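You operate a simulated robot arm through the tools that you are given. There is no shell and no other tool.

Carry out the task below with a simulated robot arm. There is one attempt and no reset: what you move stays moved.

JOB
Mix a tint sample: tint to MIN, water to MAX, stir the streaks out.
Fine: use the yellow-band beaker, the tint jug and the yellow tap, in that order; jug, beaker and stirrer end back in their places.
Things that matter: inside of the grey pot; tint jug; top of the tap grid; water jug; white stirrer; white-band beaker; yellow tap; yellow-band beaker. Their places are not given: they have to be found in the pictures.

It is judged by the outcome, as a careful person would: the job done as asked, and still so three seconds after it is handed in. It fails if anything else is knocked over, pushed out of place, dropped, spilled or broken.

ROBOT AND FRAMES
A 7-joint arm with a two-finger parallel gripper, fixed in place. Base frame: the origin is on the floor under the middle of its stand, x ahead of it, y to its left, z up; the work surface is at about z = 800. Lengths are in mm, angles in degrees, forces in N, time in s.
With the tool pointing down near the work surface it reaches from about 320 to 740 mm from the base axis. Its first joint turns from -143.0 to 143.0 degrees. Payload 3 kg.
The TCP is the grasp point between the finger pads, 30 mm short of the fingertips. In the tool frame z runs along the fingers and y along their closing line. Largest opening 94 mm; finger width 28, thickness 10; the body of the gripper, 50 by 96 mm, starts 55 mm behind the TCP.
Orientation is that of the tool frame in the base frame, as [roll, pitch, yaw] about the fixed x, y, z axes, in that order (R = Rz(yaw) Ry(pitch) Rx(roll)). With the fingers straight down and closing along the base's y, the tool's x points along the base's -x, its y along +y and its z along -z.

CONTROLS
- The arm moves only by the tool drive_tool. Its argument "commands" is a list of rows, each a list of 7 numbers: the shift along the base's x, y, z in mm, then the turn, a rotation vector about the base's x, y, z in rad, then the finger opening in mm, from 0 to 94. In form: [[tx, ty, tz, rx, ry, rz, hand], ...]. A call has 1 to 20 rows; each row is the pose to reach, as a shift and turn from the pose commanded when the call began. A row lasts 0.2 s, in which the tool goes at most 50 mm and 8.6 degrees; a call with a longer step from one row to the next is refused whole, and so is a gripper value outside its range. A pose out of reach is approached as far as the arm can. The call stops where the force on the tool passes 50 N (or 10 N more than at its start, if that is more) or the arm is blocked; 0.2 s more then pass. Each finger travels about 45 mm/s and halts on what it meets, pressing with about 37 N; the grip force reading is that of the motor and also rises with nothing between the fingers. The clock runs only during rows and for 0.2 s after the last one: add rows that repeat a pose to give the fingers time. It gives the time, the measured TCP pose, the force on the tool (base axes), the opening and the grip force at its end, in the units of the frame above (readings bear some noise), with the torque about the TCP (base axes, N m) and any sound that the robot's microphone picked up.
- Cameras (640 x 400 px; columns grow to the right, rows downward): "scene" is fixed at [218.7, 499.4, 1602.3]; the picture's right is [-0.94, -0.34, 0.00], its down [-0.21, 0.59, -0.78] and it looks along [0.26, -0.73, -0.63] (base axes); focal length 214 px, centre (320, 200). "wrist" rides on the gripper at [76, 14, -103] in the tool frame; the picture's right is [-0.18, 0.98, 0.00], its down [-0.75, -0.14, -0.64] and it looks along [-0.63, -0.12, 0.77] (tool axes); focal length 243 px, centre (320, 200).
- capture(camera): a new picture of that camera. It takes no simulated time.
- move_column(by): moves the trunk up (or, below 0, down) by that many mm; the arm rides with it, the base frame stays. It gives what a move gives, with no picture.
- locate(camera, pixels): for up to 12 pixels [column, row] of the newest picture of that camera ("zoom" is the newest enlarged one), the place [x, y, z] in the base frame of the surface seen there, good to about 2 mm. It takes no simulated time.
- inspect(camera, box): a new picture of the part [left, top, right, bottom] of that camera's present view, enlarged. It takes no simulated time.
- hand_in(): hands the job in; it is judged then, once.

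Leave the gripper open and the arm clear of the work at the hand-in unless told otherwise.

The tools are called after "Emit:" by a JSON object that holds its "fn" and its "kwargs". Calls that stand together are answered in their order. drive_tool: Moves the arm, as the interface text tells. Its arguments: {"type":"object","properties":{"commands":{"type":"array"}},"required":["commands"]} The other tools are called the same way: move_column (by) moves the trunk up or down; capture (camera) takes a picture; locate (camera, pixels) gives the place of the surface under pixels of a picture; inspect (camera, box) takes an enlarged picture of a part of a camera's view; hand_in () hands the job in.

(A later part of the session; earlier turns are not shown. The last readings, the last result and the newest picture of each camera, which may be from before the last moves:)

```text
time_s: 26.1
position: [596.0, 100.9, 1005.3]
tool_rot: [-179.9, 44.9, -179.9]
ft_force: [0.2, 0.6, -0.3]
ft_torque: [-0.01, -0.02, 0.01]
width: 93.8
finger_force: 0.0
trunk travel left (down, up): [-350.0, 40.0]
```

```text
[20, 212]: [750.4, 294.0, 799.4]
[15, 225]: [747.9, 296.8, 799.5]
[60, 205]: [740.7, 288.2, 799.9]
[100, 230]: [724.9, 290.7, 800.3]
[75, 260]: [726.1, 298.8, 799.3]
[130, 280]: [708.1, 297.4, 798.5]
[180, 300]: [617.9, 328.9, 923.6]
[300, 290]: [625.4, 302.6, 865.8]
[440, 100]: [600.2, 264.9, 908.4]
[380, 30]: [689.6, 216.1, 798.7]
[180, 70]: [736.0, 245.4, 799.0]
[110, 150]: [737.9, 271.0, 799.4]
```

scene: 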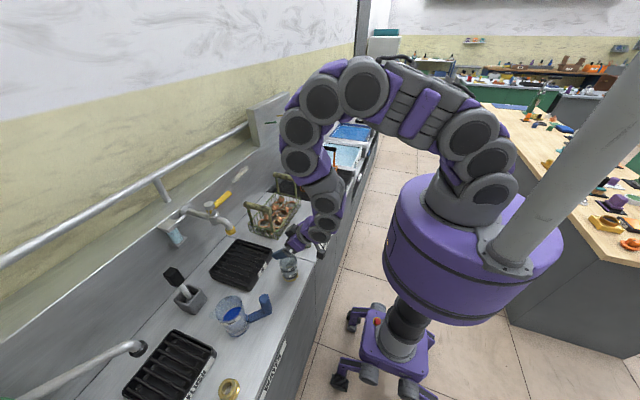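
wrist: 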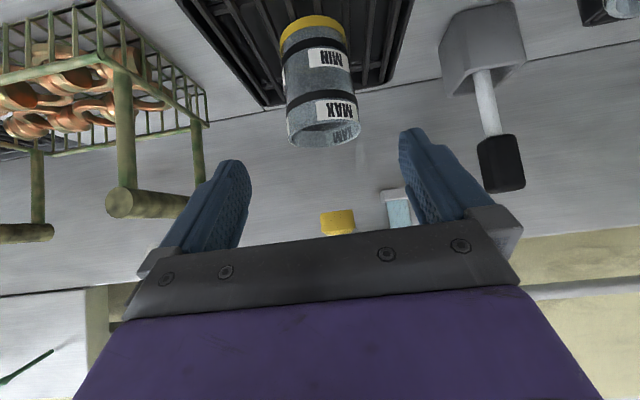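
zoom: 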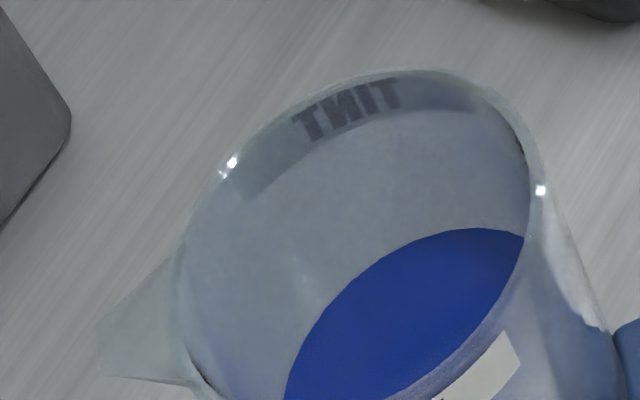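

Emit:
{"fn": "locate", "kwargs": {"camera": "zoom", "pixels": [[140, 320], [108, 345], [105, 370], [170, 378], [190, 350], [235, 165], [300, 110], [420, 75], [500, 110], [540, 190], [525, 290], [430, 300]]}}

Emit:
{"fn": "locate", "kwargs": {"camera": "scene", "pixels": [[248, 309], [248, 314], [255, 308], [260, 315], [266, 313], [252, 320], [235, 327], [228, 324], [240, 325]]}}

```text
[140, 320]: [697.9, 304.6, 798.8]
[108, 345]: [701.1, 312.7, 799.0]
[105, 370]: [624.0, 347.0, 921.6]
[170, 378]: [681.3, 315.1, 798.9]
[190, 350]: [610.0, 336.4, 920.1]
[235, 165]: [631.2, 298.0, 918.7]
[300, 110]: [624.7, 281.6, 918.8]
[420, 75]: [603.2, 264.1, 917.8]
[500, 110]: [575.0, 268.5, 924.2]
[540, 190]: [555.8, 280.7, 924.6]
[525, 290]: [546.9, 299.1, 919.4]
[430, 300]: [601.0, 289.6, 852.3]
```

```text
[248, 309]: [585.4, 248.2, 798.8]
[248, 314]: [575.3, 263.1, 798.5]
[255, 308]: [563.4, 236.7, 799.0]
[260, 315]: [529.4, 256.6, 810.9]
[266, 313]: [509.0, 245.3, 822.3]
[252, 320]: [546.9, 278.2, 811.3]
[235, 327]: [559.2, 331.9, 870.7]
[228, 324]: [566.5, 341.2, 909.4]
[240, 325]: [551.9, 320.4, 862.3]
```

Jug measurements:
- **Body:** centre about (590, 304), radius 42, rim z≈920, liquid surface z≈853.
- **Handle post:** about (513, 233), radius 14, top z≈899.
- **Pouring axis:** about 42° from x towards y, so the spout is at +x+y.

I'll swing the tool to that heading, keep the 45° tilt, and go above the post with the fingers at 64 mm.

Emit:
{"fn": "drive_tool", "kwargs": {"commands": [[-9, 15, 0, 0, 0, 0.08, 90], [-18, 30, 0, 0, 0, 0.165, 85], [-28, 45, 0, 0, 0, 0.25, 80], [-38, 60, 0, 0, 0, 0.335, 75], [-47, 75, 0, 0, 0, 0.42, 70], [-56, 90, 0, 0, 0, 0.505, 64], [-65, 105, 0, 0, 0, 0.59, 64], [-74, 120, -5, 0, 0, 0.67, 64], [-83, 132, -10, 0, 0, 0.733, 64], [-83, 132, -10, 0, 0, 0.733, 64]]}}

Emit:
{"fn": "capture", "kwargs": {"camera": "wrist"}}

Emit:
{"fn": "capture", "kwargs": {"camera": "scene"}}

```text
time_s: 28.4
position: [512.6, 232.2, 997.0]
tool_rot: [-179.9, 45.0, -137.9]
ft_force: [-0.8, -0.7, 1.1]
ft_torque: [0.01, 0.0, 0.02]
width: 64.1
finger_force: 0.1
trunk travel left (down, up): [-350.0, 40.0]
```

```text
taken
```

wrist: 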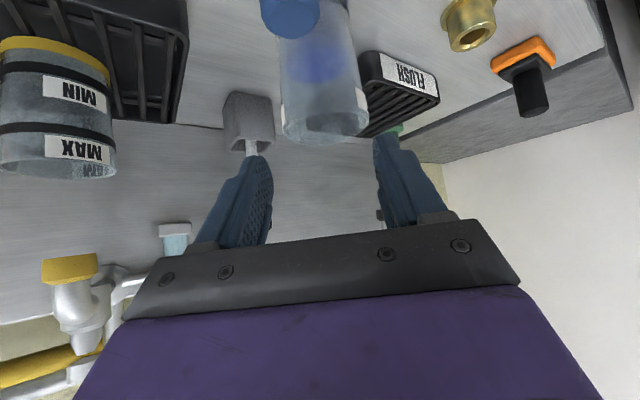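

```text
taken
```

scene: 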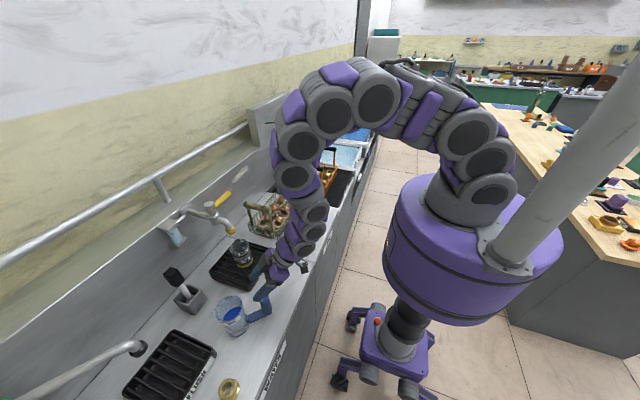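

The post top is at wrist (291,18) and the jug at (325,100). I'll locate the post top precisely from here.

Emit:
{"fn": "inspect", "kwargs": {"camera": "wrist", "box": [240, 0, 400, 100]}}

Emit:
{"fn": "locate", "kwargs": {"camera": "wrist", "pixels": [[263, 15], [268, 28], [291, 36], [312, 28], [318, 15], [291, 12], [325, 137], [284, 125], [367, 125], [325, 70]]}}

Emit:
{"fn": "locate", "kwargs": {"camera": "scene", "pixels": [[262, 293], [258, 293], [266, 290], [262, 297], [266, 300]]}}

```text
4.00 times, centred on (320, 50) of wrist
```

zoom: 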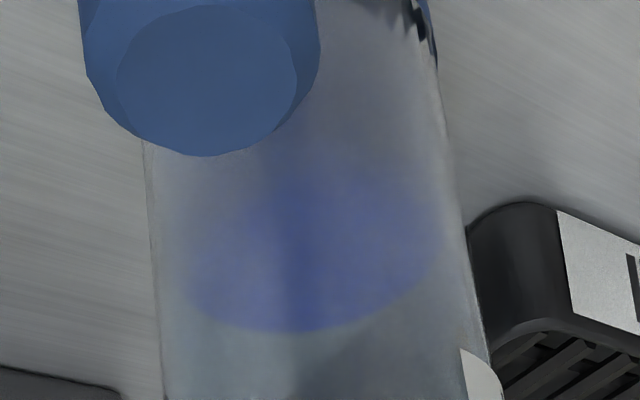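

```text
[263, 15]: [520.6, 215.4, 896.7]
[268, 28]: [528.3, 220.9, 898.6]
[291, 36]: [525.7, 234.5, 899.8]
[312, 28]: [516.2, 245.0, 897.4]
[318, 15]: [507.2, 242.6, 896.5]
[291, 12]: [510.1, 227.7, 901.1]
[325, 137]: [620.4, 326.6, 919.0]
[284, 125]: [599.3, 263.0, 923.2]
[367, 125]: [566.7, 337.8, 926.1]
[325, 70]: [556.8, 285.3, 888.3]
```

```text
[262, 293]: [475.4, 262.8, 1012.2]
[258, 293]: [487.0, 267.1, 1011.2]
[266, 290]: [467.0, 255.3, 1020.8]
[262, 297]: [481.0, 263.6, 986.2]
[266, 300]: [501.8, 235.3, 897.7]
```

The post centre is (514, 229.5), radius 15. I'll shift +1.5 in x and −2.7 in y, and descend to z≈866 around it.

Emit:
{"fn": "drive_tool", "kwargs": {"commands": [[1.5, -2.7, -15, 0, 0, 0, 64], [1.5, -2.7, -35, 0, 0, 0, 64], [1.5, -2.7, -55, 0, 0, 0, 64], [1.5, -2.7, -75, 0, 0, 0, 64], [1.5, -2.7, -92, 0, 0, 0, 64], [1.5, -2.7, -107, 0, 0, 0, 64], [1.5, -2.7, -120, 0, 0, 0, 64], [1.5, -2.7, -131, 0, 0, 0, 64], [1.5, -2.7, -131, 0, 0, 0, 64]]}}

Emit:
{"fn": "capture", "kwargs": {"camera": "wrist"}}

Emit:
{"fn": "inspect", "kwargs": {"camera": "scene", "box": [205, 260, 305, 335]}}

```text
time_s: 30.4
position: [513.0, 229.7, 865.3]
tool_rot: [-179.8, 44.9, -138.1]
ft_force: [-0.1, -0.6, -1.4]
ft_torque: [-0.02, 0.01, -0.01]
width: 64.0
finger_force: 0.0
trunk travel left (down, up): [-350.0, 40.0]
```

```text
taken
```

wrist: 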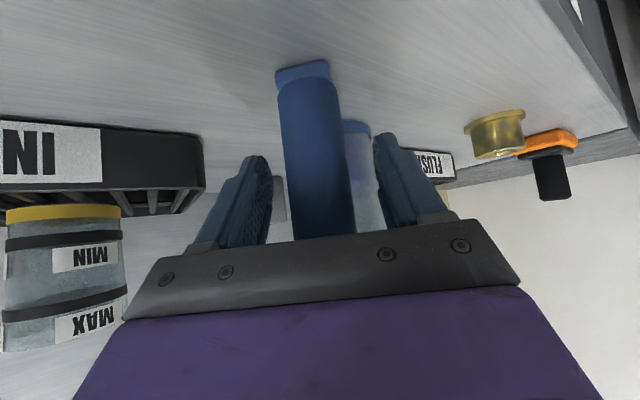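

```text
5.33 times, centred on (255, 298) of scene
```

zoom: 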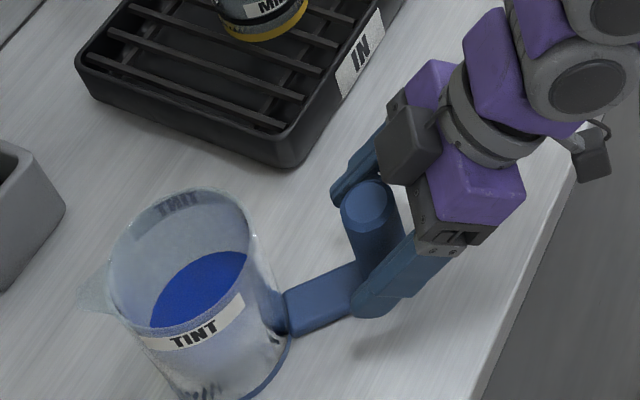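

The post is centred between the fingers, so I'll close on it.

Emit:
{"fn": "drive_tool", "kwargs": {"commands": [[0, 0, 0, 0, 0, 0, 46], [0, 0, 0, 0, 0, 0, 32], [0, 0, 0, 0, 0, 0, 18], [0, 0, 0, 0, 0, 0, 10], [0, 0, 0, 0, 0, 0, 10], [0, 0, 0, 0, 0, 0, 10]]}}

```text
time_s: 31.8
position: [513.3, 230.0, 865.4]
tool_rot: [-179.9, 45.0, -138.0]
ft_force: [-0.3, -0.6, 0.3]
ft_torque: [-0.02, -0.03, -0.06]
width: 37.3
finger_force: 36.7
trunk travel left (down, up): [-350.0, 40.0]
```

The grip is at 37.3 mm and 37 N. I'll lift 6 mm as a test and check the weight, torque and jug tilt.

Emit:
{"fn": "drive_tool", "kwargs": {"commands": [[0, 0, 2, 0, 0, 0, 10], [0, 0, 4, 0, 0, 0, 10], [0, 0, 6, 0, 0, 0, 10], [0, 0, 6, 0, 0, 0, 10], [0, 0, 6, 0, 0, 0, 10]]}}

Emit:
{"fn": "capture", "kwargs": {"camera": "wrist"}}

Emit:
{"fn": "inspect", "kwargs": {"camera": "scene", "box": [205, 270, 285, 330]}}

```text
time_s: 33.0
position: [514.2, 229.9, 872.6]
tool_rot: [180.0, 45.0, -138.0]
ft_force: [0.5, 0.1, -4.4]
ft_torque: [-0.21, 0.25, 0.01]
width: 37.3
finger_force: 37.4
trunk travel left (down, up): [-350.0, 40.0]
```

```text
taken
```

wrist: 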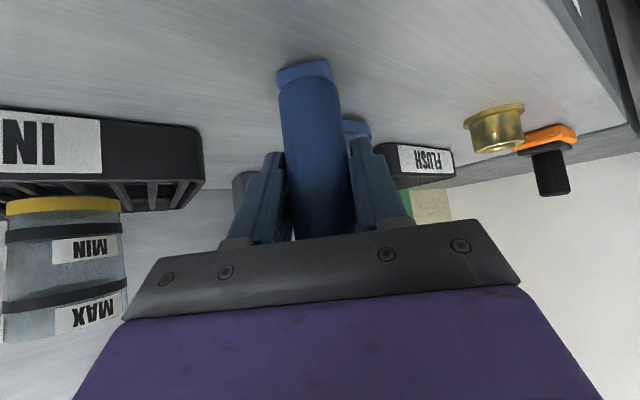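

```text
6.67 times, centred on (245, 300) of scene
```

zoom: 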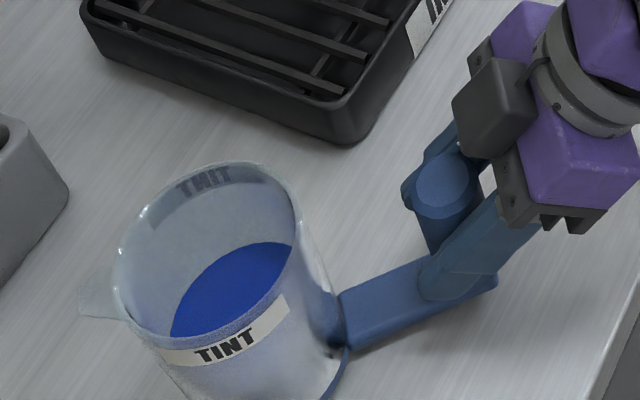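

It holds 4.4 N and 0.33 N·m with the jug level. I'll lift another 60 mm and check for slow slipping.

Emit:
{"fn": "drive_tool", "kwargs": {"commands": [[0, 0, 6, 0, 0, 0, 10], [0, 0, 15, 0, 0, 0, 10], [0, 0, 26, 0, 0, 0, 10], [0, 0, 38, 0, 0, 0, 10], [0, 0, 50, 0, 0, 0, 10], [0, 0, 60, 0, 0, 0, 10], [0, 0, 60, 0, 0, 0, 10]]}}

Emit:
{"fn": "inspect", "kwargs": {"camera": "scene", "box": [195, 245, 295, 320]}}

Emit:
{"fn": "capture", "kwargs": {"camera": "wrist"}}

```text
time_s: 34.5
position: [513.0, 229.6, 930.3]
tool_rot: [179.9, 45.0, -138.0]
ft_force: [0.3, 0.0, -4.3]
ft_torque: [-0.24, 0.22, -0.01]
width: 37.3
finger_force: 36.9
trunk travel left (down, up): [-350.0, 40.0]
```

```text
5.33 times, centred on (245, 282) of scene
```

zoom: 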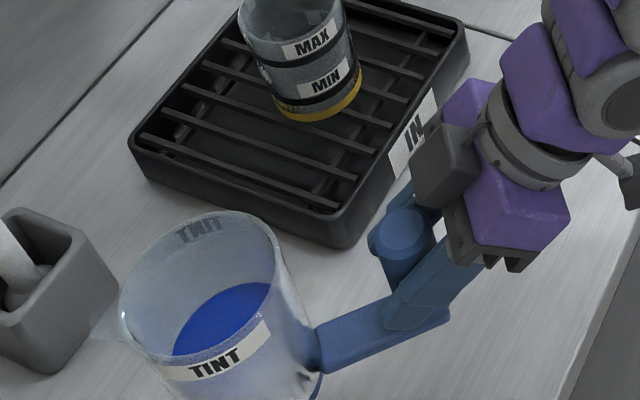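

```text
taken
```

wrist: 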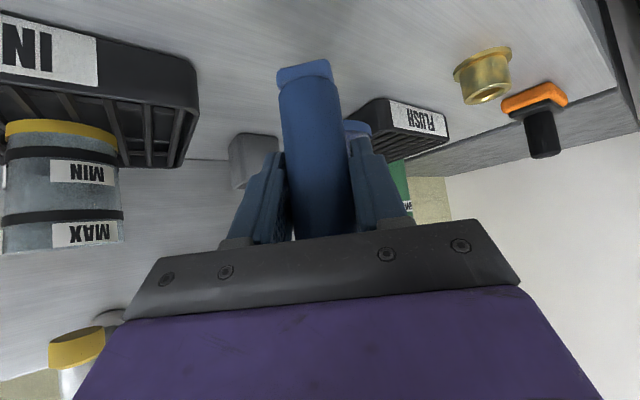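

There's no slipping. I'll locate the spout and rim on the lifted jug to fix the spout position relative to the grip.

Emit:
{"fn": "locate", "kwargs": {"camera": "zoom", "pixels": [[97, 333], [105, 327], [112, 322], [122, 300], [128, 335], [277, 255], [283, 290], [215, 214], [260, 325], [225, 320], [310, 345], [350, 335]]}}

```text
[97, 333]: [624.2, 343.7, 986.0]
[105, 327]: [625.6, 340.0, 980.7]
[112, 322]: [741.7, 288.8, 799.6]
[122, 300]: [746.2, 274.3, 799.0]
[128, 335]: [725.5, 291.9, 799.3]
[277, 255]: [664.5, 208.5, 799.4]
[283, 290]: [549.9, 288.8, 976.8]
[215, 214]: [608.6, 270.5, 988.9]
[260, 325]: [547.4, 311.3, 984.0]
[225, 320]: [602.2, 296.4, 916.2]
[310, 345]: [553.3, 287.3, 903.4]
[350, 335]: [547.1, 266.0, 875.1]
```

The spout tip is at (625, 343), which is 159 mm from the grip and 56 mm above it, with the jug axis at about 45.5°. Next I'll raise the jug 100 mm, then swing it −45.5° so the spout faces +x in front of the beaker. It stays upright, with its base above the beaker rim.

Emit:
{"fn": "drive_tool", "kwargs": {"commands": [[0, 0, 15, 0, 0, 0, 10], [0, 0, 35, 0, 0, 0, 10], [0, 0, 57, 0, 0, 0, 10], [0, 0, 80, 0, 0, 0, 10], [0, 0, 100, 0, 0, 0, 10], [0.5, -8, 100, 0, 0, -0.05, 10], [1, -22, 100, 0, 0, -0.13, 10], [2, -38, 100, 0, 0, -0.22, 10], [3, -54, 100, 0, 0, -0.32, 10], [4, -70, 100, 0, 0, -0.42, 10], [5, -86, 100, 0, 0, -0.52, 10], [6, -102, 100, 0, 0, -0.62, 10], [6.5, -116, 100, 0, 0, -0.71, 10], [6.5, -125, 100, 0, 0, -0.77, 10], [6.5, -128.7, 100, 0, 0, -0.794, 10], [6.5, -128.7, 100, 0, 0, -0.794, 10]]}}

Emit:
{"fn": "capture", "kwargs": {"camera": "scene"}}

Emit:
{"fn": "capture", "kwargs": {"camera": "wrist"}}

```text
time_s: 38.0
position: [520.4, 100.9, 1032.2]
tool_rot: [-179.8, 44.9, 176.6]
ft_force: [-0.5, 0.7, -4.4]
ft_torque: [0.01, 0.34, -0.01]
width: 37.3
finger_force: 36.6
trunk travel left (down, up): [-350.0, 40.0]
```

```text
taken
```

scene: 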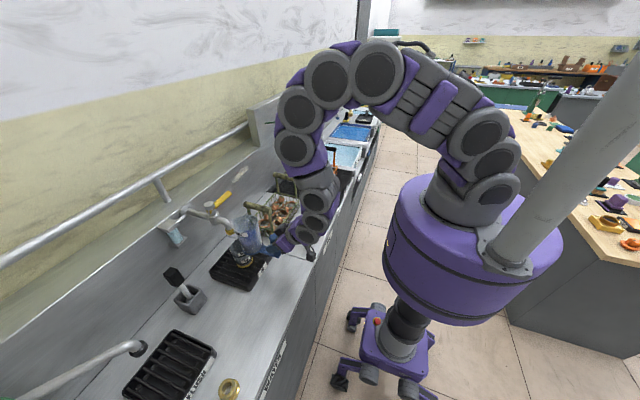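

```text
taken
```

wrist: 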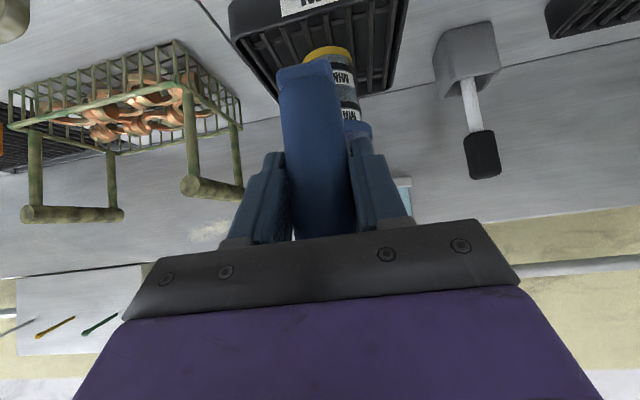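

The jug is upright in front of the beaker. I'll enlarge to check spout alignment and clearance to the nozzle.

Emit:
{"fn": "inspect", "kwargs": {"camera": "scene", "box": [195, 190, 295, 265]}}

```text
5.33 times, centred on (245, 228) of scene
```

zoom: 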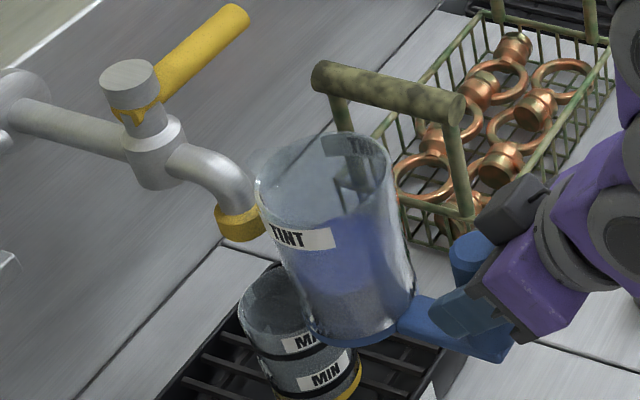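

Emit:
{"fn": "locate", "kwargs": {"camera": "zoom", "pixels": [[257, 180], [262, 190], [255, 172], [275, 160], [330, 140], [385, 160], [395, 190], [340, 235], [300, 240], [390, 90], [455, 110], [320, 70]]}}

```text
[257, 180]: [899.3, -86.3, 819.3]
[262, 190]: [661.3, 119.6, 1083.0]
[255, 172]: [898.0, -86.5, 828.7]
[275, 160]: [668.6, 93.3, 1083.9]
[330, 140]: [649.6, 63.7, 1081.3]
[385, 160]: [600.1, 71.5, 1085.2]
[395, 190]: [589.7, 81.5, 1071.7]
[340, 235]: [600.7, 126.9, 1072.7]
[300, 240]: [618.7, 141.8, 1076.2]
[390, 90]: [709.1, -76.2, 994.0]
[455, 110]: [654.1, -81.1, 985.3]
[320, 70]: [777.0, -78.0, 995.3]
```

The rim centre is (628, 101) at z≈1085, as computed. I'll tilt the jug about the y axis in stages to 50°, keeping the spout at x≈652–668, clear of the beaker and nozzle. I expect pouring to start near 59°.

Emit:
{"fn": "drive_tool", "kwargs": {"commands": [[-6, 0, 8, 0, 0.07, 0, 10], [-13, 0, 18, 0, 0.16, 0, 10], [-20, 0, 28, 0, 0.262, 0, 10], [-22, 0, 39, 0, 0.35, 0, 10], [-24, 0, 50, 0, 0.436, 0, 10], [-26, 0, 60, 0, 0.524, 0, 10], [-24, 0, 65, 0, 0.611, 0, 10], [-22, 0, 68, 0, 0.698, 0, 10], [-18, 0, 67, 0, 0.785, 0, 10], [-13.5, 0, 65, 0, 0.873, 0, 10], [-13.5, 0, 65, 0, 0.873, 0, 10], [-13.5, 0, 65, 0, 0.873, 0, 10]]}}

Emit:
{"fn": "inspect", "kwargs": {"camera": "scene", "box": [195, 190, 295, 265]}}

Emit:
{"fn": "capture", "kwargs": {"camera": "wrist"}}

```text
time_s: 40.5
position: [507.4, 101.9, 1096.3]
tool_rot: [-177.1, -5.1, 177.5]
ft_force: [-0.1, -0.1, -4.1]
ft_torque: [-0.02, 0.1, 0.03]
width: 37.5
finger_force: 36.8
trunk travel left (down, up): [-350.0, 40.0]
```

```text
5.33 times, centred on (245, 228) of scene
```

zoom: 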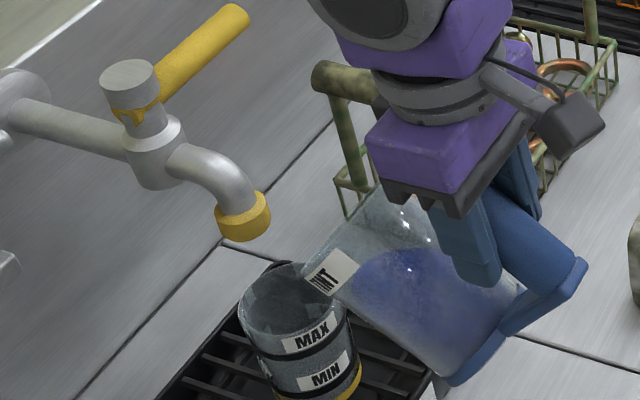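

```text
taken
```

wrist: 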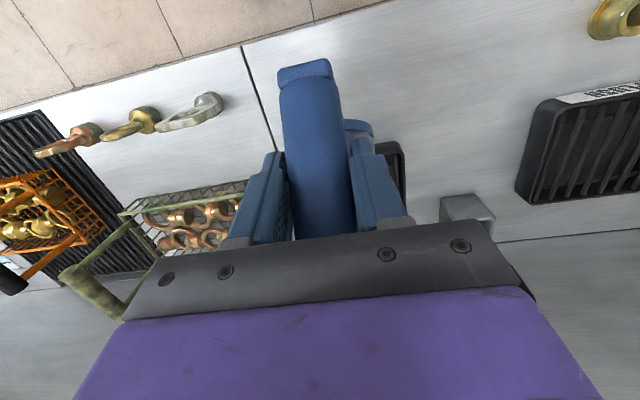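

The jug is tilted 50° with its lip at the near side of the beaker, seen at zoom (310,270). No liquid has reached the lip. I'll enlarge more closely and locate the lip against the beaker rim.

Emit:
{"fn": "inspect", "kwargs": {"camera": "scene", "box": [230, 225, 286, 267]}}

Emit:
{"fn": "locate", "kwargs": {"camera": "zoom", "pixels": [[240, 250], [250, 235], [262, 225], [275, 265], [320, 200], [220, 262], [110, 240], [130, 190], [180, 150], [245, 160], [300, 150], [350, 110]]}}

```text
9.52 times, centred on (258, 246) of scene
```

zoom: 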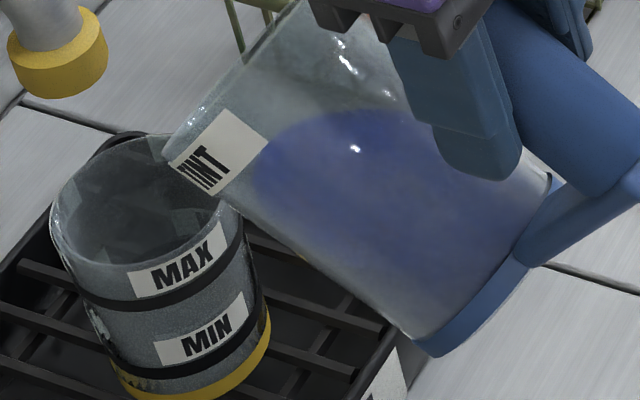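

```text
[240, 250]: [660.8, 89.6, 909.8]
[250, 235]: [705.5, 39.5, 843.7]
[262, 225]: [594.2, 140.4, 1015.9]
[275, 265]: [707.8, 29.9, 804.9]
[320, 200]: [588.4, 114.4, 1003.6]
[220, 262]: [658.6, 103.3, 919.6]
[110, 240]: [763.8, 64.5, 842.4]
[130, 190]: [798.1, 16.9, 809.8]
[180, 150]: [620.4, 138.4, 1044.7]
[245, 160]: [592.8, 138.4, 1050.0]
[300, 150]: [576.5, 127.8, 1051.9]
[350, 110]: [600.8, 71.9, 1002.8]
```

The lip is still high, near z≈1010, and behind the beaker. I'll tilt to 56°, which is still below the expected pour angle. Then I'll lower and advance so the spout tip ends near (680, 101, 966), inside the beaker opening and 50 mm under the nozzle.

Emit:
{"fn": "drive_tool", "kwargs": {"commands": [[3, 0, -7, 0, 0.035, 0, 10], [6, 0, -14, 0, 0.07, 0, 10], [9.8, 0, -21, 0, 0.105, 0, 10], [18, 0, -24, 0, 0.105, 0, 10], [28, 0, -27, 0, 0.105, 0, 10], [37.8, 0, -29.5, 0, 0.105, 0, 10], [37.8, 0, -29.5, 0, 0.105, 0, 10]]}}

Emit:
{"fn": "inspect", "kwargs": {"camera": "scene", "box": [220, 215, 284, 263]}}

```text
time_s: 42.1
position: [544.1, 100.6, 1066.6]
tool_rot: [-176.9, -11.0, 177.5]
ft_force: [0.2, 0.9, -4.2]
ft_torque: [0.02, 0.07, 0.0]
width: 37.4
finger_force: 36.5
trunk travel left (down, up): [-350.0, 40.0]
```

```text
8.33 times, centred on (252, 239) of scene
```

zoom: 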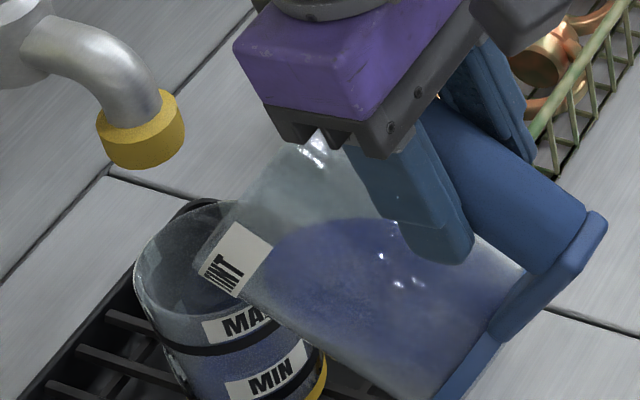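

The beaker's lower part looks slightly bluish around zoom (200,360). I'll enlarge to see whether tint has begun to flow.

Emit:
{"fn": "inspect", "kwargs": {"camera": "scene", "box": [228, 232, 268, 262]}}

Emit:
{"fn": "locate", "kwargs": {"camera": "zoom", "pixels": [[150, 180], [120, 200], [170, 150], [200, 120], [220, 100], [210, 160], [180, 130], [190, 200], [100, 120], [60, 140]]}}

```text
13.33 times, centred on (248, 247) of scene
```

zoom: 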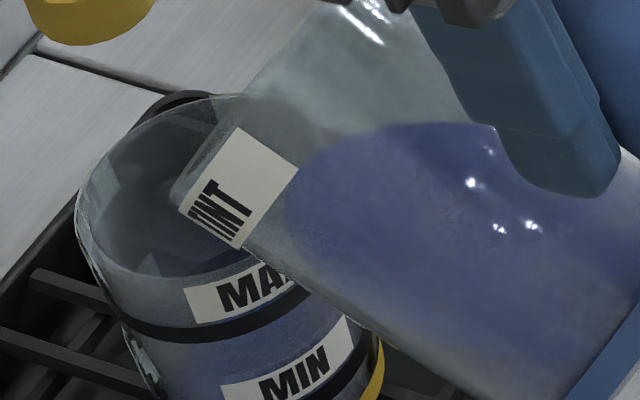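

```text
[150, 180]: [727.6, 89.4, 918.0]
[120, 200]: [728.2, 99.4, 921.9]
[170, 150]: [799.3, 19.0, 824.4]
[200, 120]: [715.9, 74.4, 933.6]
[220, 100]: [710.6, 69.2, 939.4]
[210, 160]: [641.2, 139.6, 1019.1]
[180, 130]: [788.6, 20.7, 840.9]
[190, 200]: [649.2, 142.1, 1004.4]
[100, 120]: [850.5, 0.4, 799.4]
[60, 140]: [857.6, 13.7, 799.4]
```

Emit:
{"fn": "inspect", "kwargs": {"camera": "scene", "box": [228, 242, 268, 272]}}

Emit:
{"fn": "capture", "kwargs": {"camera": "wrist"}}

```text
13.33 times, centred on (248, 257) of scene
```

zoom: 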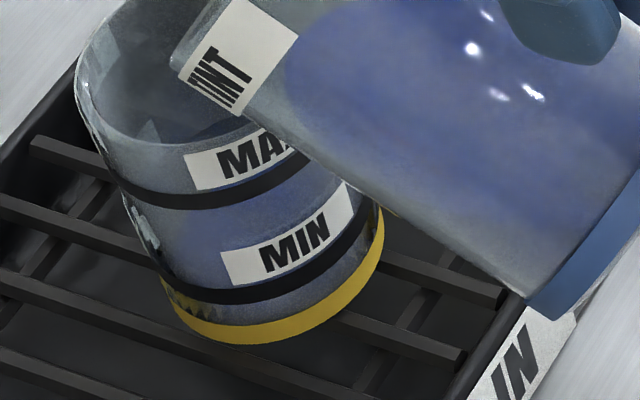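

```text
taken
```

wrist: 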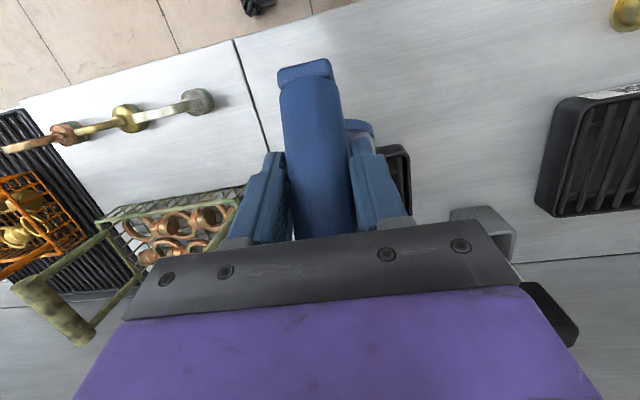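

I can't see any stream or a definite level in the beaker, and the tinge could be reflection. I'll tilt 2° more about the spout tip and look again.

Emit:
{"fn": "drive_tool", "kwargs": {"commands": [[1.8, 0, 2.3, 0, 0.0175, 0, 10], [3.6, 0, 4.7, 0, 0.035, 0, 10], [3.6, 0, 4.7, 0, 0.035, 0, 10]]}}

Emit:
{"fn": "inspect", "kwargs": {"camera": "scene", "box": [224, 230, 272, 266]}}

```text
time_s: 43.0
position: [547.8, 100.1, 1073.0]
tool_rot: [-176.9, -13.0, 177.5]
ft_force: [-0.3, 0.9, -4.1]
ft_torque: [0.0, 0.06, -0.02]
width: 37.5
finger_force: 36.7
trunk travel left (down, up): [-350.0, 40.0]
```

```text
11.11 times, centred on (248, 248) of scene
```

zoom: 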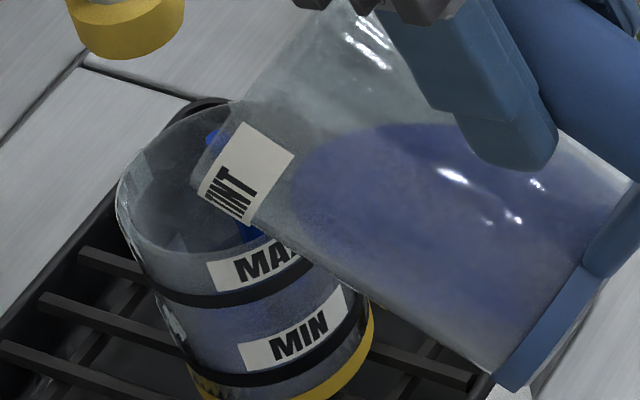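

Bright blue now shows at zoom (215,135) and (250,232): tint is at the spout and a thin stream is inside the beaker. I'll enlarge to check where it lands.

Emit:
{"fn": "inspect", "kwargs": {"camera": "scene", "box": [232, 234, 260, 255]}}

Emit:
{"fn": "locate", "kwargs": {"camera": "zoom", "pixels": [[173, 98], [180, 110], [160, 110], [250, 255], [265, 270], [180, 90], [190, 130], [240, 245]]}}

```text
16.00 times, centred on (246, 244) of scene
```

zoom: 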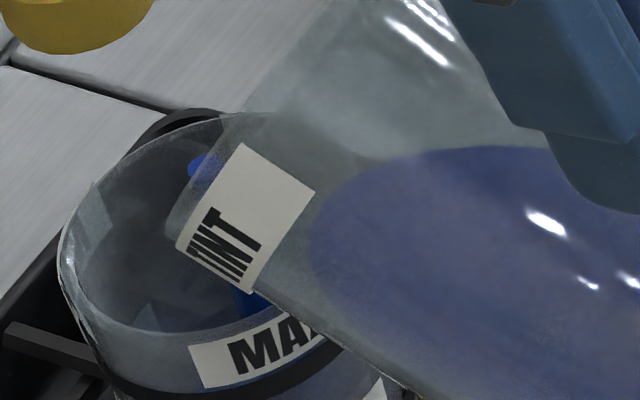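

```text
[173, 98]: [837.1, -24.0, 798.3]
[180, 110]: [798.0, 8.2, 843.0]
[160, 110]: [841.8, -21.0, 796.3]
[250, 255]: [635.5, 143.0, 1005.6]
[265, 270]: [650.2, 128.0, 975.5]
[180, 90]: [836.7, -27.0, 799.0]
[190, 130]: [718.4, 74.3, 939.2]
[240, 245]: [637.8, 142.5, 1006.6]
```

Emit:
{"fn": "locate", "kwargs": {"camera": "zoom", "pixels": [[202, 165], [196, 170], [208, 180], [248, 302], [255, 308], [243, 295], [215, 330], [180, 260]]}}

```text
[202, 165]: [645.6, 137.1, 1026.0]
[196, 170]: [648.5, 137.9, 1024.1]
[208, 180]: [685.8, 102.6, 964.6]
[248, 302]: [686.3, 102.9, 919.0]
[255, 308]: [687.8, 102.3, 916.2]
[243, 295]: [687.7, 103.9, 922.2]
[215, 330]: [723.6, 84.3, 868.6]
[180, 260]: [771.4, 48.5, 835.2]
```

The stream falls at (687, 103), well inside the beaker opening. I'll hold this angle for a moment and watch the flow and level.

Emit:
{"fn": "drive_tool", "kwargs": {"commands": [[0, 0, 0, 0, 0, 0, 10], [0, 0, 0, 0, 0, 0, 10], [0, 0, 0, 0, 0, 0, 10]]}}

Emit:
{"fn": "inspect", "kwargs": {"camera": "scene", "box": [228, 234, 268, 264]}}

```text
time_s: 43.8
position: [548.0, 101.8, 1071.6]
tool_rot: [-176.8, -13.0, 177.5]
ft_force: [0.5, 1.1, -4.1]
ft_torque: [0.04, 0.07, 0.02]
width: 37.1
finger_force: 36.7
trunk travel left (down, up): [-350.0, 40.0]
```

```text
13.33 times, centred on (248, 249) of scene
```

zoom: 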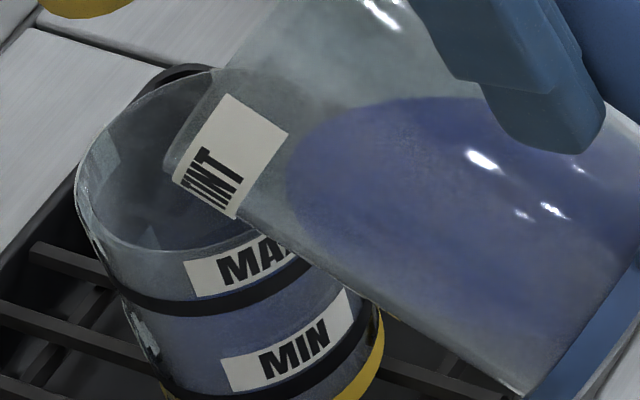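

The stream has stopped, so the amount poured follows the angle, which makes it easy to control. I'll tilt 2° more and let it drain.

Emit:
{"fn": "drive_tool", "kwargs": {"commands": [[1.8, 0, 2.2, 0, 0.0175, 0, 10], [3.7, 0, 4.5, 0, 0.035, 0, 10], [3.7, 0, 4.5, 0, 0.035, 0, 10], [3.7, 0, 4.5, 0, 0.035, 0, 10], [3.7, 0, 4.5, 0, 0.035, 0, 10]]}}

Emit:
{"fn": "inspect", "kwargs": {"camera": "scene", "box": [228, 236, 268, 266]}}

```text
time_s: 45.0
position: [551.0, 101.2, 1075.6]
tool_rot: [-176.8, -14.9, 177.4]
ft_force: [-0.9, 0.6, -3.2]
ft_torque: [-0.01, 0.06, 0.01]
width: 37.3
finger_force: 36.7
trunk travel left (down, up): [-350.0, 40.0]
```

```text
13.33 times, centred on (248, 251) of scene
```

zoom: 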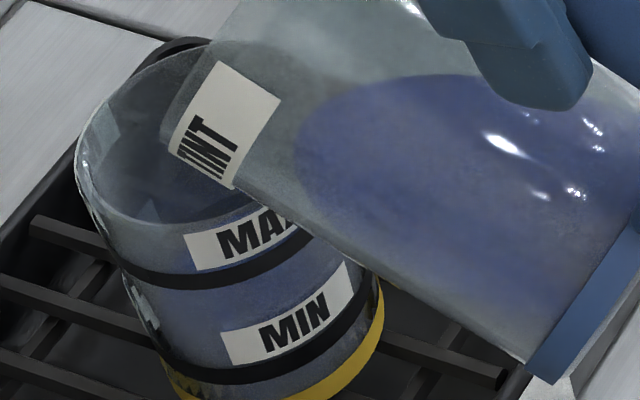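

Emit:
{"fn": "inspect", "kwargs": {"camera": "scene", "box": [232, 250, 264, 274]}}

Emit:
{"fn": "locate", "kwargs": {"camera": "zoom", "pixels": [[140, 40], [170, 20], [280, 280], [300, 200], [230, 240], [180, 280], [240, 330], [330, 290]]}}

```text
16.00 times, centred on (248, 262) of scene
```

zoom: 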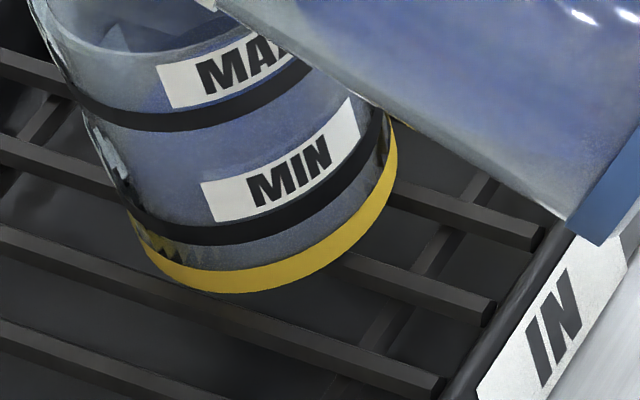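

```text
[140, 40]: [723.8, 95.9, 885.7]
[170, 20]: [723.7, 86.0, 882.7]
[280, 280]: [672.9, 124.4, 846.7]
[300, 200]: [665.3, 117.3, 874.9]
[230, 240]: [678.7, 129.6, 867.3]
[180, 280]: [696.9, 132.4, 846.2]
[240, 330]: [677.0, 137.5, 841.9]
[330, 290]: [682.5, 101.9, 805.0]
```

The flow has stopped, but the jug hides the beaker floor. By my estimate each degree now adds about 3 mm of level. I'll go 2° more to about 62°, let it drain, then back the jug off to see the level.

Emit:
{"fn": "drive_tool", "kwargs": {"commands": [[1.9, 0, 2.2, 0, 0.0175, 0, 10], [3.9, 0, 4.4, 0, 0.035, 0, 10], [3.9, 0, 4.4, 0, 0.035, 0, 10], [3.9, 0, 4.4, 0, 0.035, 0, 10], [3.9, 0, 4.4, 0, 0.035, 0, 10], [3.9, 0, 4.4, 0, 0.035, 0, 10]]}}

Emit:
{"fn": "inspect", "kwargs": {"camera": "scene", "box": [228, 236, 268, 266]}}

```text
time_s: 46.4
position: [555.8, 101.2, 1082.1]
tool_rot: [-176.7, -17.0, 177.4]
ft_force: [0.7, 0.3, -2.8]
ft_torque: [-0.01, 0.04, -0.01]
width: 37.3
finger_force: 36.6
trunk travel left (down, up): [-350.0, 40.0]
```

```text
13.33 times, centred on (248, 251) of scene
```

zoom: 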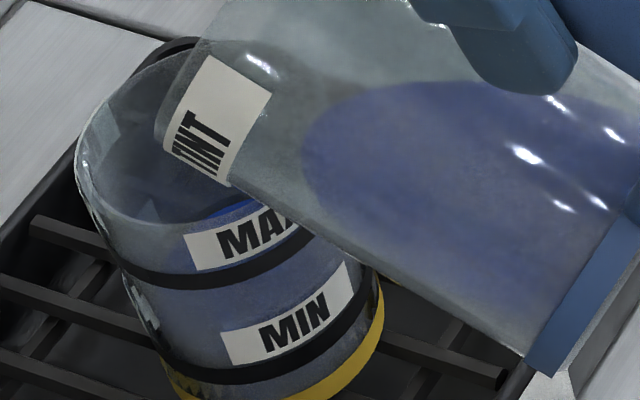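

A blue patch shows at zoom (235,210). I'll locate it to tell whether it's the liquid surface or the stream.

Emit:
{"fn": "locate", "kwargs": {"camera": "zoom", "pixels": [[235, 212], [225, 214], [245, 207], [255, 203], [215, 218], [230, 205], [200, 222]]}}

Emit:
{"fn": "inspect", "kwargs": {"camera": "scene", "box": [236, 244, 256, 259]}}

```text
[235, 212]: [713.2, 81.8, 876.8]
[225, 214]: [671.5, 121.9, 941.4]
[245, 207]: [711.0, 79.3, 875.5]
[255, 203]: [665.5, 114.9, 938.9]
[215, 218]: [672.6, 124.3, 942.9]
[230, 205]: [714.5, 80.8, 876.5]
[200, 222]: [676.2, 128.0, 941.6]
```

```text
16.00 times, centred on (246, 252) of scene
```

zoom: 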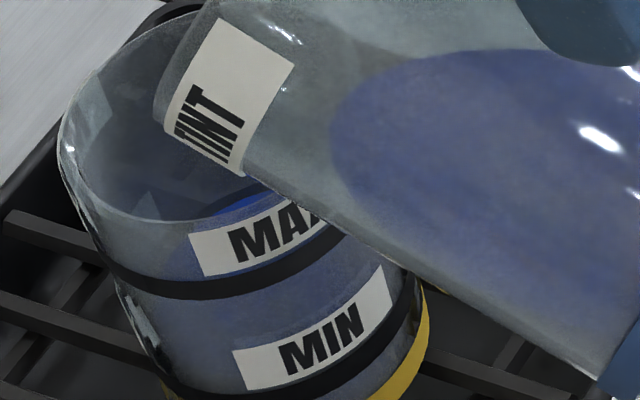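

Those points read z≈876 at a radius of about 27 mm inside the beaker, which could already be the liquid surface near MIN at z≈870. I'll stop pouring now by tilting back to 50° and drawing the jug away, then measure properly.

Emit:
{"fn": "drive_tool", "kwargs": {"commands": [[-5.7, 0, -6.7, 0, -0.052, 0, 10], [-11.2, 0, -13.6, 0, -0.105, 0, 10], [-20, 0, -6, 0, -0.15, 0, 10], [-32, 0, 3, 0, -0.18, 0, 10], [-45, 0, 12, 0, -0.209, 0, 10], [-49, 0, 16, 0, -0.26, 0, 10], [-56, 0, 18, 0, -0.35, 0, 10], [-58, 0, 18, 0, -0.44, 0, 10], [-58, 0, 18, 0, -0.44, 0, 10]]}}

Emit:
{"fn": "inspect", "kwargs": {"camera": "scene", "box": [220, 230, 276, 272]}}

Emit:
{"fn": "capture", "kwargs": {"camera": "scene"}}

```text
time_s: 48.4
position: [499.0, 101.4, 1099.2]
tool_rot: [-177.8, 8.3, 177.5]
ft_force: [0.3, 0.3, -3.6]
ft_torque: [-0.04, 0.17, 0.0]
width: 37.3
finger_force: 36.9
trunk travel left (down, up): [-350.0, 40.0]
```

```text
9.52 times, centred on (248, 251) of scene
```

zoom: 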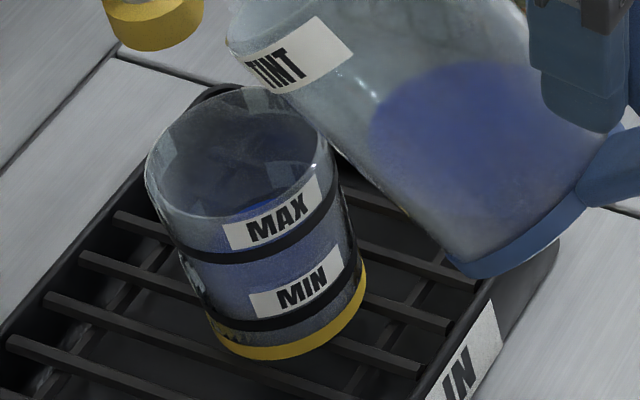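

```text
taken
```

scene: 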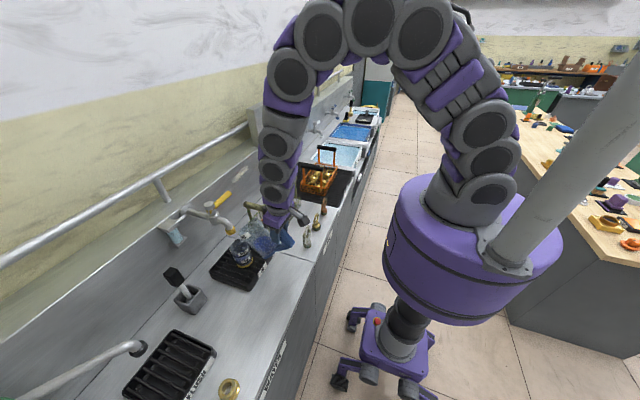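

Emit:
{"fn": "inspect", "kwargs": {"camera": "scene", "box": [232, 236, 260, 257]}}

Emit:
{"fn": "locate", "kwargs": {"camera": "zoom", "pixels": [[290, 215], [310, 205], [260, 220], [330, 195], [300, 190], [270, 185], [240, 200], [350, 170], [260, 270], [280, 330], [220, 190], [160, 150]]}}

```text
16.00 times, centred on (246, 246) of scene
```

zoom: 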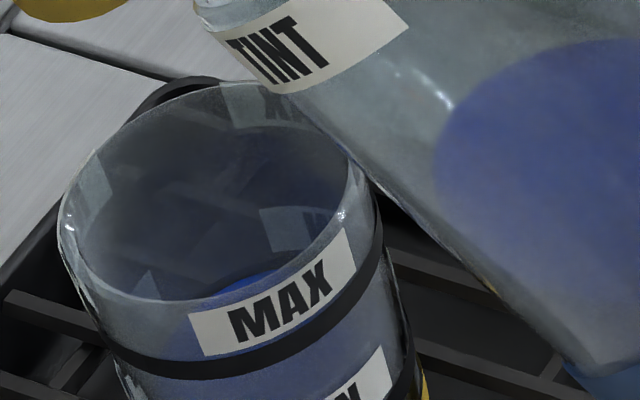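

```text
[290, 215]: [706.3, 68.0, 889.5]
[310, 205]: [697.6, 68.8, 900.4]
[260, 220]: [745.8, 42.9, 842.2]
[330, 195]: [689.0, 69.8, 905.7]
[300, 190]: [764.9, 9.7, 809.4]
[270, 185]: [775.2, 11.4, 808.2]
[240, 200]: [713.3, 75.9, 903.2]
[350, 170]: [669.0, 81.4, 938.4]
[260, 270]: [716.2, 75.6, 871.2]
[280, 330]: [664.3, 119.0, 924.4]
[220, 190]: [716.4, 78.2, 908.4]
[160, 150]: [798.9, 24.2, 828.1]
```

Emit:
{"fn": "locate", "kwargs": {"camera": "zoom", "pixels": [[250, 284], [265, 281], [240, 288], [230, 292], [285, 275], [262, 275], [248, 278], [300, 268]]}}

Emit:
{"fn": "inspect", "kwargs": {"camera": "scene", "box": [240, 247, 256, 259]}}

```text
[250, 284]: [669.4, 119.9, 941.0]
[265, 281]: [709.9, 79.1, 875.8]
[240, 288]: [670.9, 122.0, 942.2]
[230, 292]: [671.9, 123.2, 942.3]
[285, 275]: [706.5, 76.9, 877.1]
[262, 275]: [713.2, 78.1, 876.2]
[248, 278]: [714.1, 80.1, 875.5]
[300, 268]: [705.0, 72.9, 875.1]
```

```text
16.00 times, centred on (248, 253) of scene
```

zoom: 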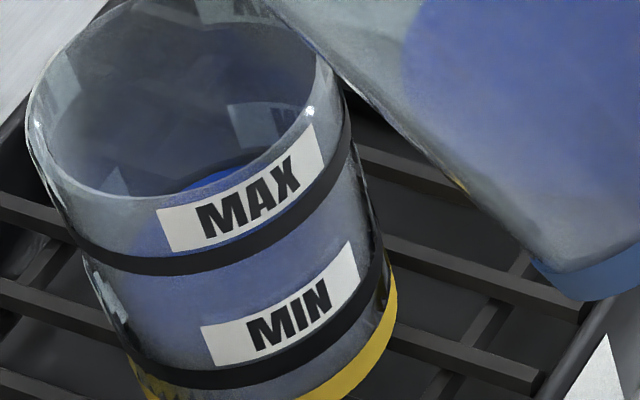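

Emit:
{"fn": "locate", "kwargs": {"camera": "zoom", "pixels": [[225, 140], [225, 150], [225, 156], [225, 160], [225, 164], [225, 168], [225, 172], [225, 176], [225, 180], [205, 180], [205, 184], [250, 165]]}}

```text
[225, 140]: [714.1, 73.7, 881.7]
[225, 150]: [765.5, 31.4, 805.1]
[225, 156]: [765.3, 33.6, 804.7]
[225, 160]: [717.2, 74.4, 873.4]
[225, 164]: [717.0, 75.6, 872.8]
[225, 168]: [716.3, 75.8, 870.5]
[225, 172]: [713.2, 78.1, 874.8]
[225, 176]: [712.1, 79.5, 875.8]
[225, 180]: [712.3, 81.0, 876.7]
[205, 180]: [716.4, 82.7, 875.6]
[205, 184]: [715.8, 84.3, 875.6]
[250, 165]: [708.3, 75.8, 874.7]
```

The far side of the MIN ring reads z≈870–874, while the tint surface inside reads about 875.5. I need the exact ring height, so I'll locate its edges on the near side.

Emit:
{"fn": "inspect", "kwargs": {"camera": "scene", "box": [236, 254, 260, 272]}}

Emit:
{"fn": "locate", "kwargs": {"camera": "zoom", "pixels": [[240, 240], [240, 236], [240, 244], [240, 248], [240, 252], [240, 256], [240, 262], [180, 240], [180, 246], [180, 252], [300, 225], [300, 235]]}}

```text
16.00 times, centred on (248, 263) of scene
```

zoom: 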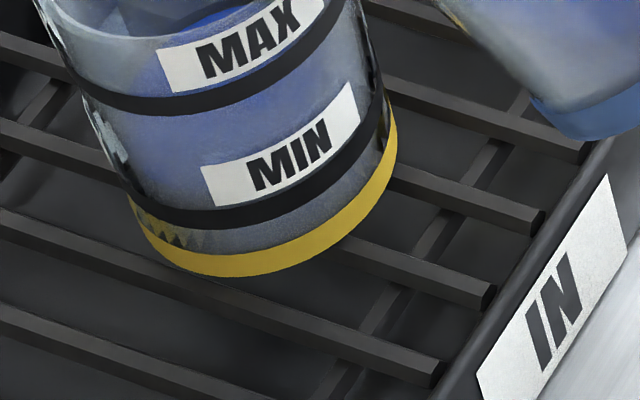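

```text
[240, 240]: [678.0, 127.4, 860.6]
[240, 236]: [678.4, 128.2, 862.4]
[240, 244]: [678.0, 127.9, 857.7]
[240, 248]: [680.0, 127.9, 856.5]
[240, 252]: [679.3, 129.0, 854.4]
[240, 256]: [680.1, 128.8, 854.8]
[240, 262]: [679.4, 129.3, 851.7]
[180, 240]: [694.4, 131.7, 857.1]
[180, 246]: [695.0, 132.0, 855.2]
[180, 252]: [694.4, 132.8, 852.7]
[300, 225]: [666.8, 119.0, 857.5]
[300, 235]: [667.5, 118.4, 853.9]
```

Emit:
{"fn": "locate", "kwargs": {"camera": "zoom", "pixels": [[240, 228], [240, 224], [240, 220], [240, 215], [240, 210], [240, 205], [240, 200], [240, 190], [200, 207], [200, 228], [300, 190], [300, 210]]}}

Emit:
{"fn": "inspect", "kwargs": {"camera": "scene", "box": [240, 258, 252, 267]}}

```text
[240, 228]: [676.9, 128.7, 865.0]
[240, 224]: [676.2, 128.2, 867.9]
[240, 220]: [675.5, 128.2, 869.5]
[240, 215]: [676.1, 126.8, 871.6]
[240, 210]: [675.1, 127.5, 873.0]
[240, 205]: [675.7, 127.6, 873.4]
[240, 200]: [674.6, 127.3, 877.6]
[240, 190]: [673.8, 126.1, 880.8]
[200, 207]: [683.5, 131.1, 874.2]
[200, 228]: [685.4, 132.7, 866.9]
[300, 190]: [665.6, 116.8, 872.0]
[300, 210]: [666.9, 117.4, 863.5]
```

```text
16.00 times, centred on (246, 262) of scene
```

zoom: 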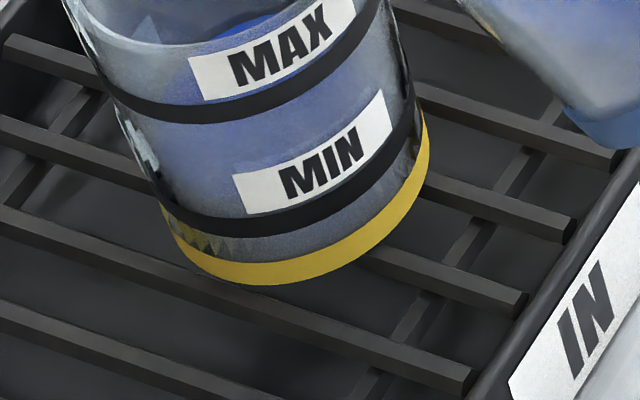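

Results:
- The MIN ring spans about z 866.5–875 on this grid.
- The tint reads at about the ring's top edge.
- The jug has lost roughly 0.8 N, about 80 ml, which agrees.

That's enough tint. I'll bring the jug upright at the same place as before, then carry it home.

Emit:
{"fn": "drive_tool", "kwargs": {"commands": [[-3.6, 0, -4, 0, -0.06, 0, 10], [-3.6, 0, -9, 0, -0.13, 0, 10], [-2, 0, -20, 0, -0.23, 0, 10], [0, 0, -30, 0, -0.32, 0, 10], [2, 0, -39, 0, -0.4, 0, 10], [9, 0, -48, 0, -0.49, 0, 10], [16, 0, -58, 0, -0.57, 0, 10], [22.5, 0, -67.1, 0, -0.643, 0, 10], [22.5, 0, -67.1, 0, -0.643, 0, 10]]}}

Emit:
{"fn": "capture", "kwargs": {"camera": "scene"}}

Emit:
{"fn": "inspect", "kwargs": {"camera": "scene", "box": [195, 190, 295, 265]}}

```text
time_s: 50.4
position: [520.4, 100.3, 1031.8]
tool_rot: [-179.9, 45.0, 176.6]
ft_force: [-0.1, -0.7, -3.9]
ft_torque: [-0.01, 0.28, 0.0]
width: 37.3
finger_force: 37.4
trunk travel left (down, up): [-350.0, 40.0]
```

```text
taken
```

scene: 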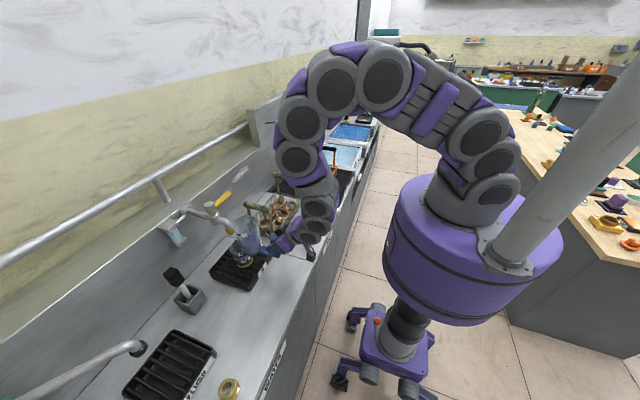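

```text
5.33 times, centred on (245, 228) of scene
```

zoom: 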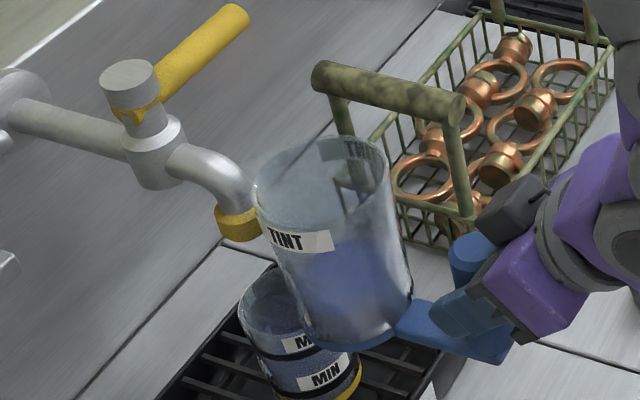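

The jug is upright again, in the same pose as before the pour. Now I'll swing it back along the same path and lower to 6 mm above its place.

Emit:
{"fn": "drive_tool", "kwargs": {"commands": [[0, 4, 0, 0, 0, 0.024, 10], [0, 13, 0, 0, 0, 0.084, 10], [-0.5, 27, 0, 0, 0, 0.174, 10], [-1.5, 43, 0, 0, 0, 0.274, 10], [-2.5, 59, 0, 0, 0, 0.374, 10], [-3.5, 75, 0, 0, 0, 0.474, 10], [-4.5, 91, 0, 0, 0, 0.574, 10], [-5.5, 107, 0, 0, 0, 0.664, 10], [-6, 121, 0, 0, 0, 0.744, 10], [-6.5, 128.7, 0, 0, 0, 0.794, 10], [-6.5, 128.7, -20, 0, 0, 0.794, 10], [-6.5, 128.7, -45, 0, 0, 0.794, 10], [-6.5, 128.7, -70, 0, 0, 0.794, 10], [-6.5, 128.7, -95, 0, 0, 0.794, 10], [-6.5, 128.7, -118, 0, 0, 0.794, 10], [-6.5, 128.7, -138, 0, 0, 0.794, 10], [-6.5, 128.7, -152, 0, 0, 0.794, 10], [-6.5, 128.7, -160, 0, 0, 0.794, 10], [-6.5, 128.7, -160, 0, 0, 0.794, 10]]}}

Emit:
{"fn": "inspect", "kwargs": {"camera": "scene", "box": [195, 260, 295, 335]}}

Emit:
{"fn": "capture", "kwargs": {"camera": "wrist"}}

```text
time_s: 54.4
position: [513.5, 230.4, 871.4]
tool_rot: [180.0, 44.9, -138.0]
ft_force: [-0.1, 0.4, -4.1]
ft_torque: [-0.2, 0.15, -0.01]
width: 37.5
finger_force: 36.5
trunk travel left (down, up): [-350.0, 40.0]
```

```text
5.33 times, centred on (245, 298) of scene
```

zoom: 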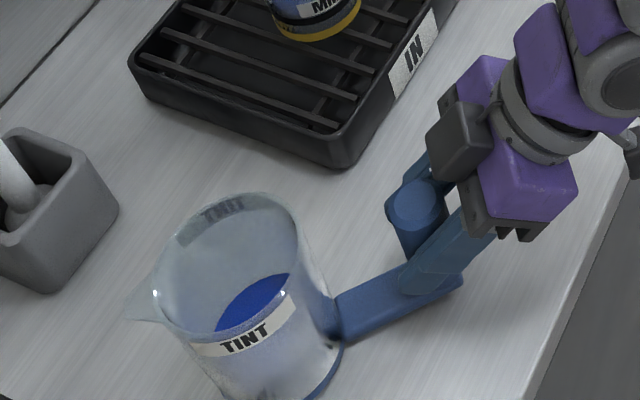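

```text
taken
```

wrist: 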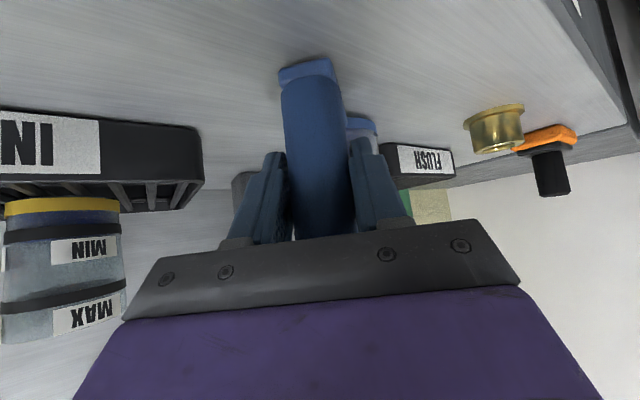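

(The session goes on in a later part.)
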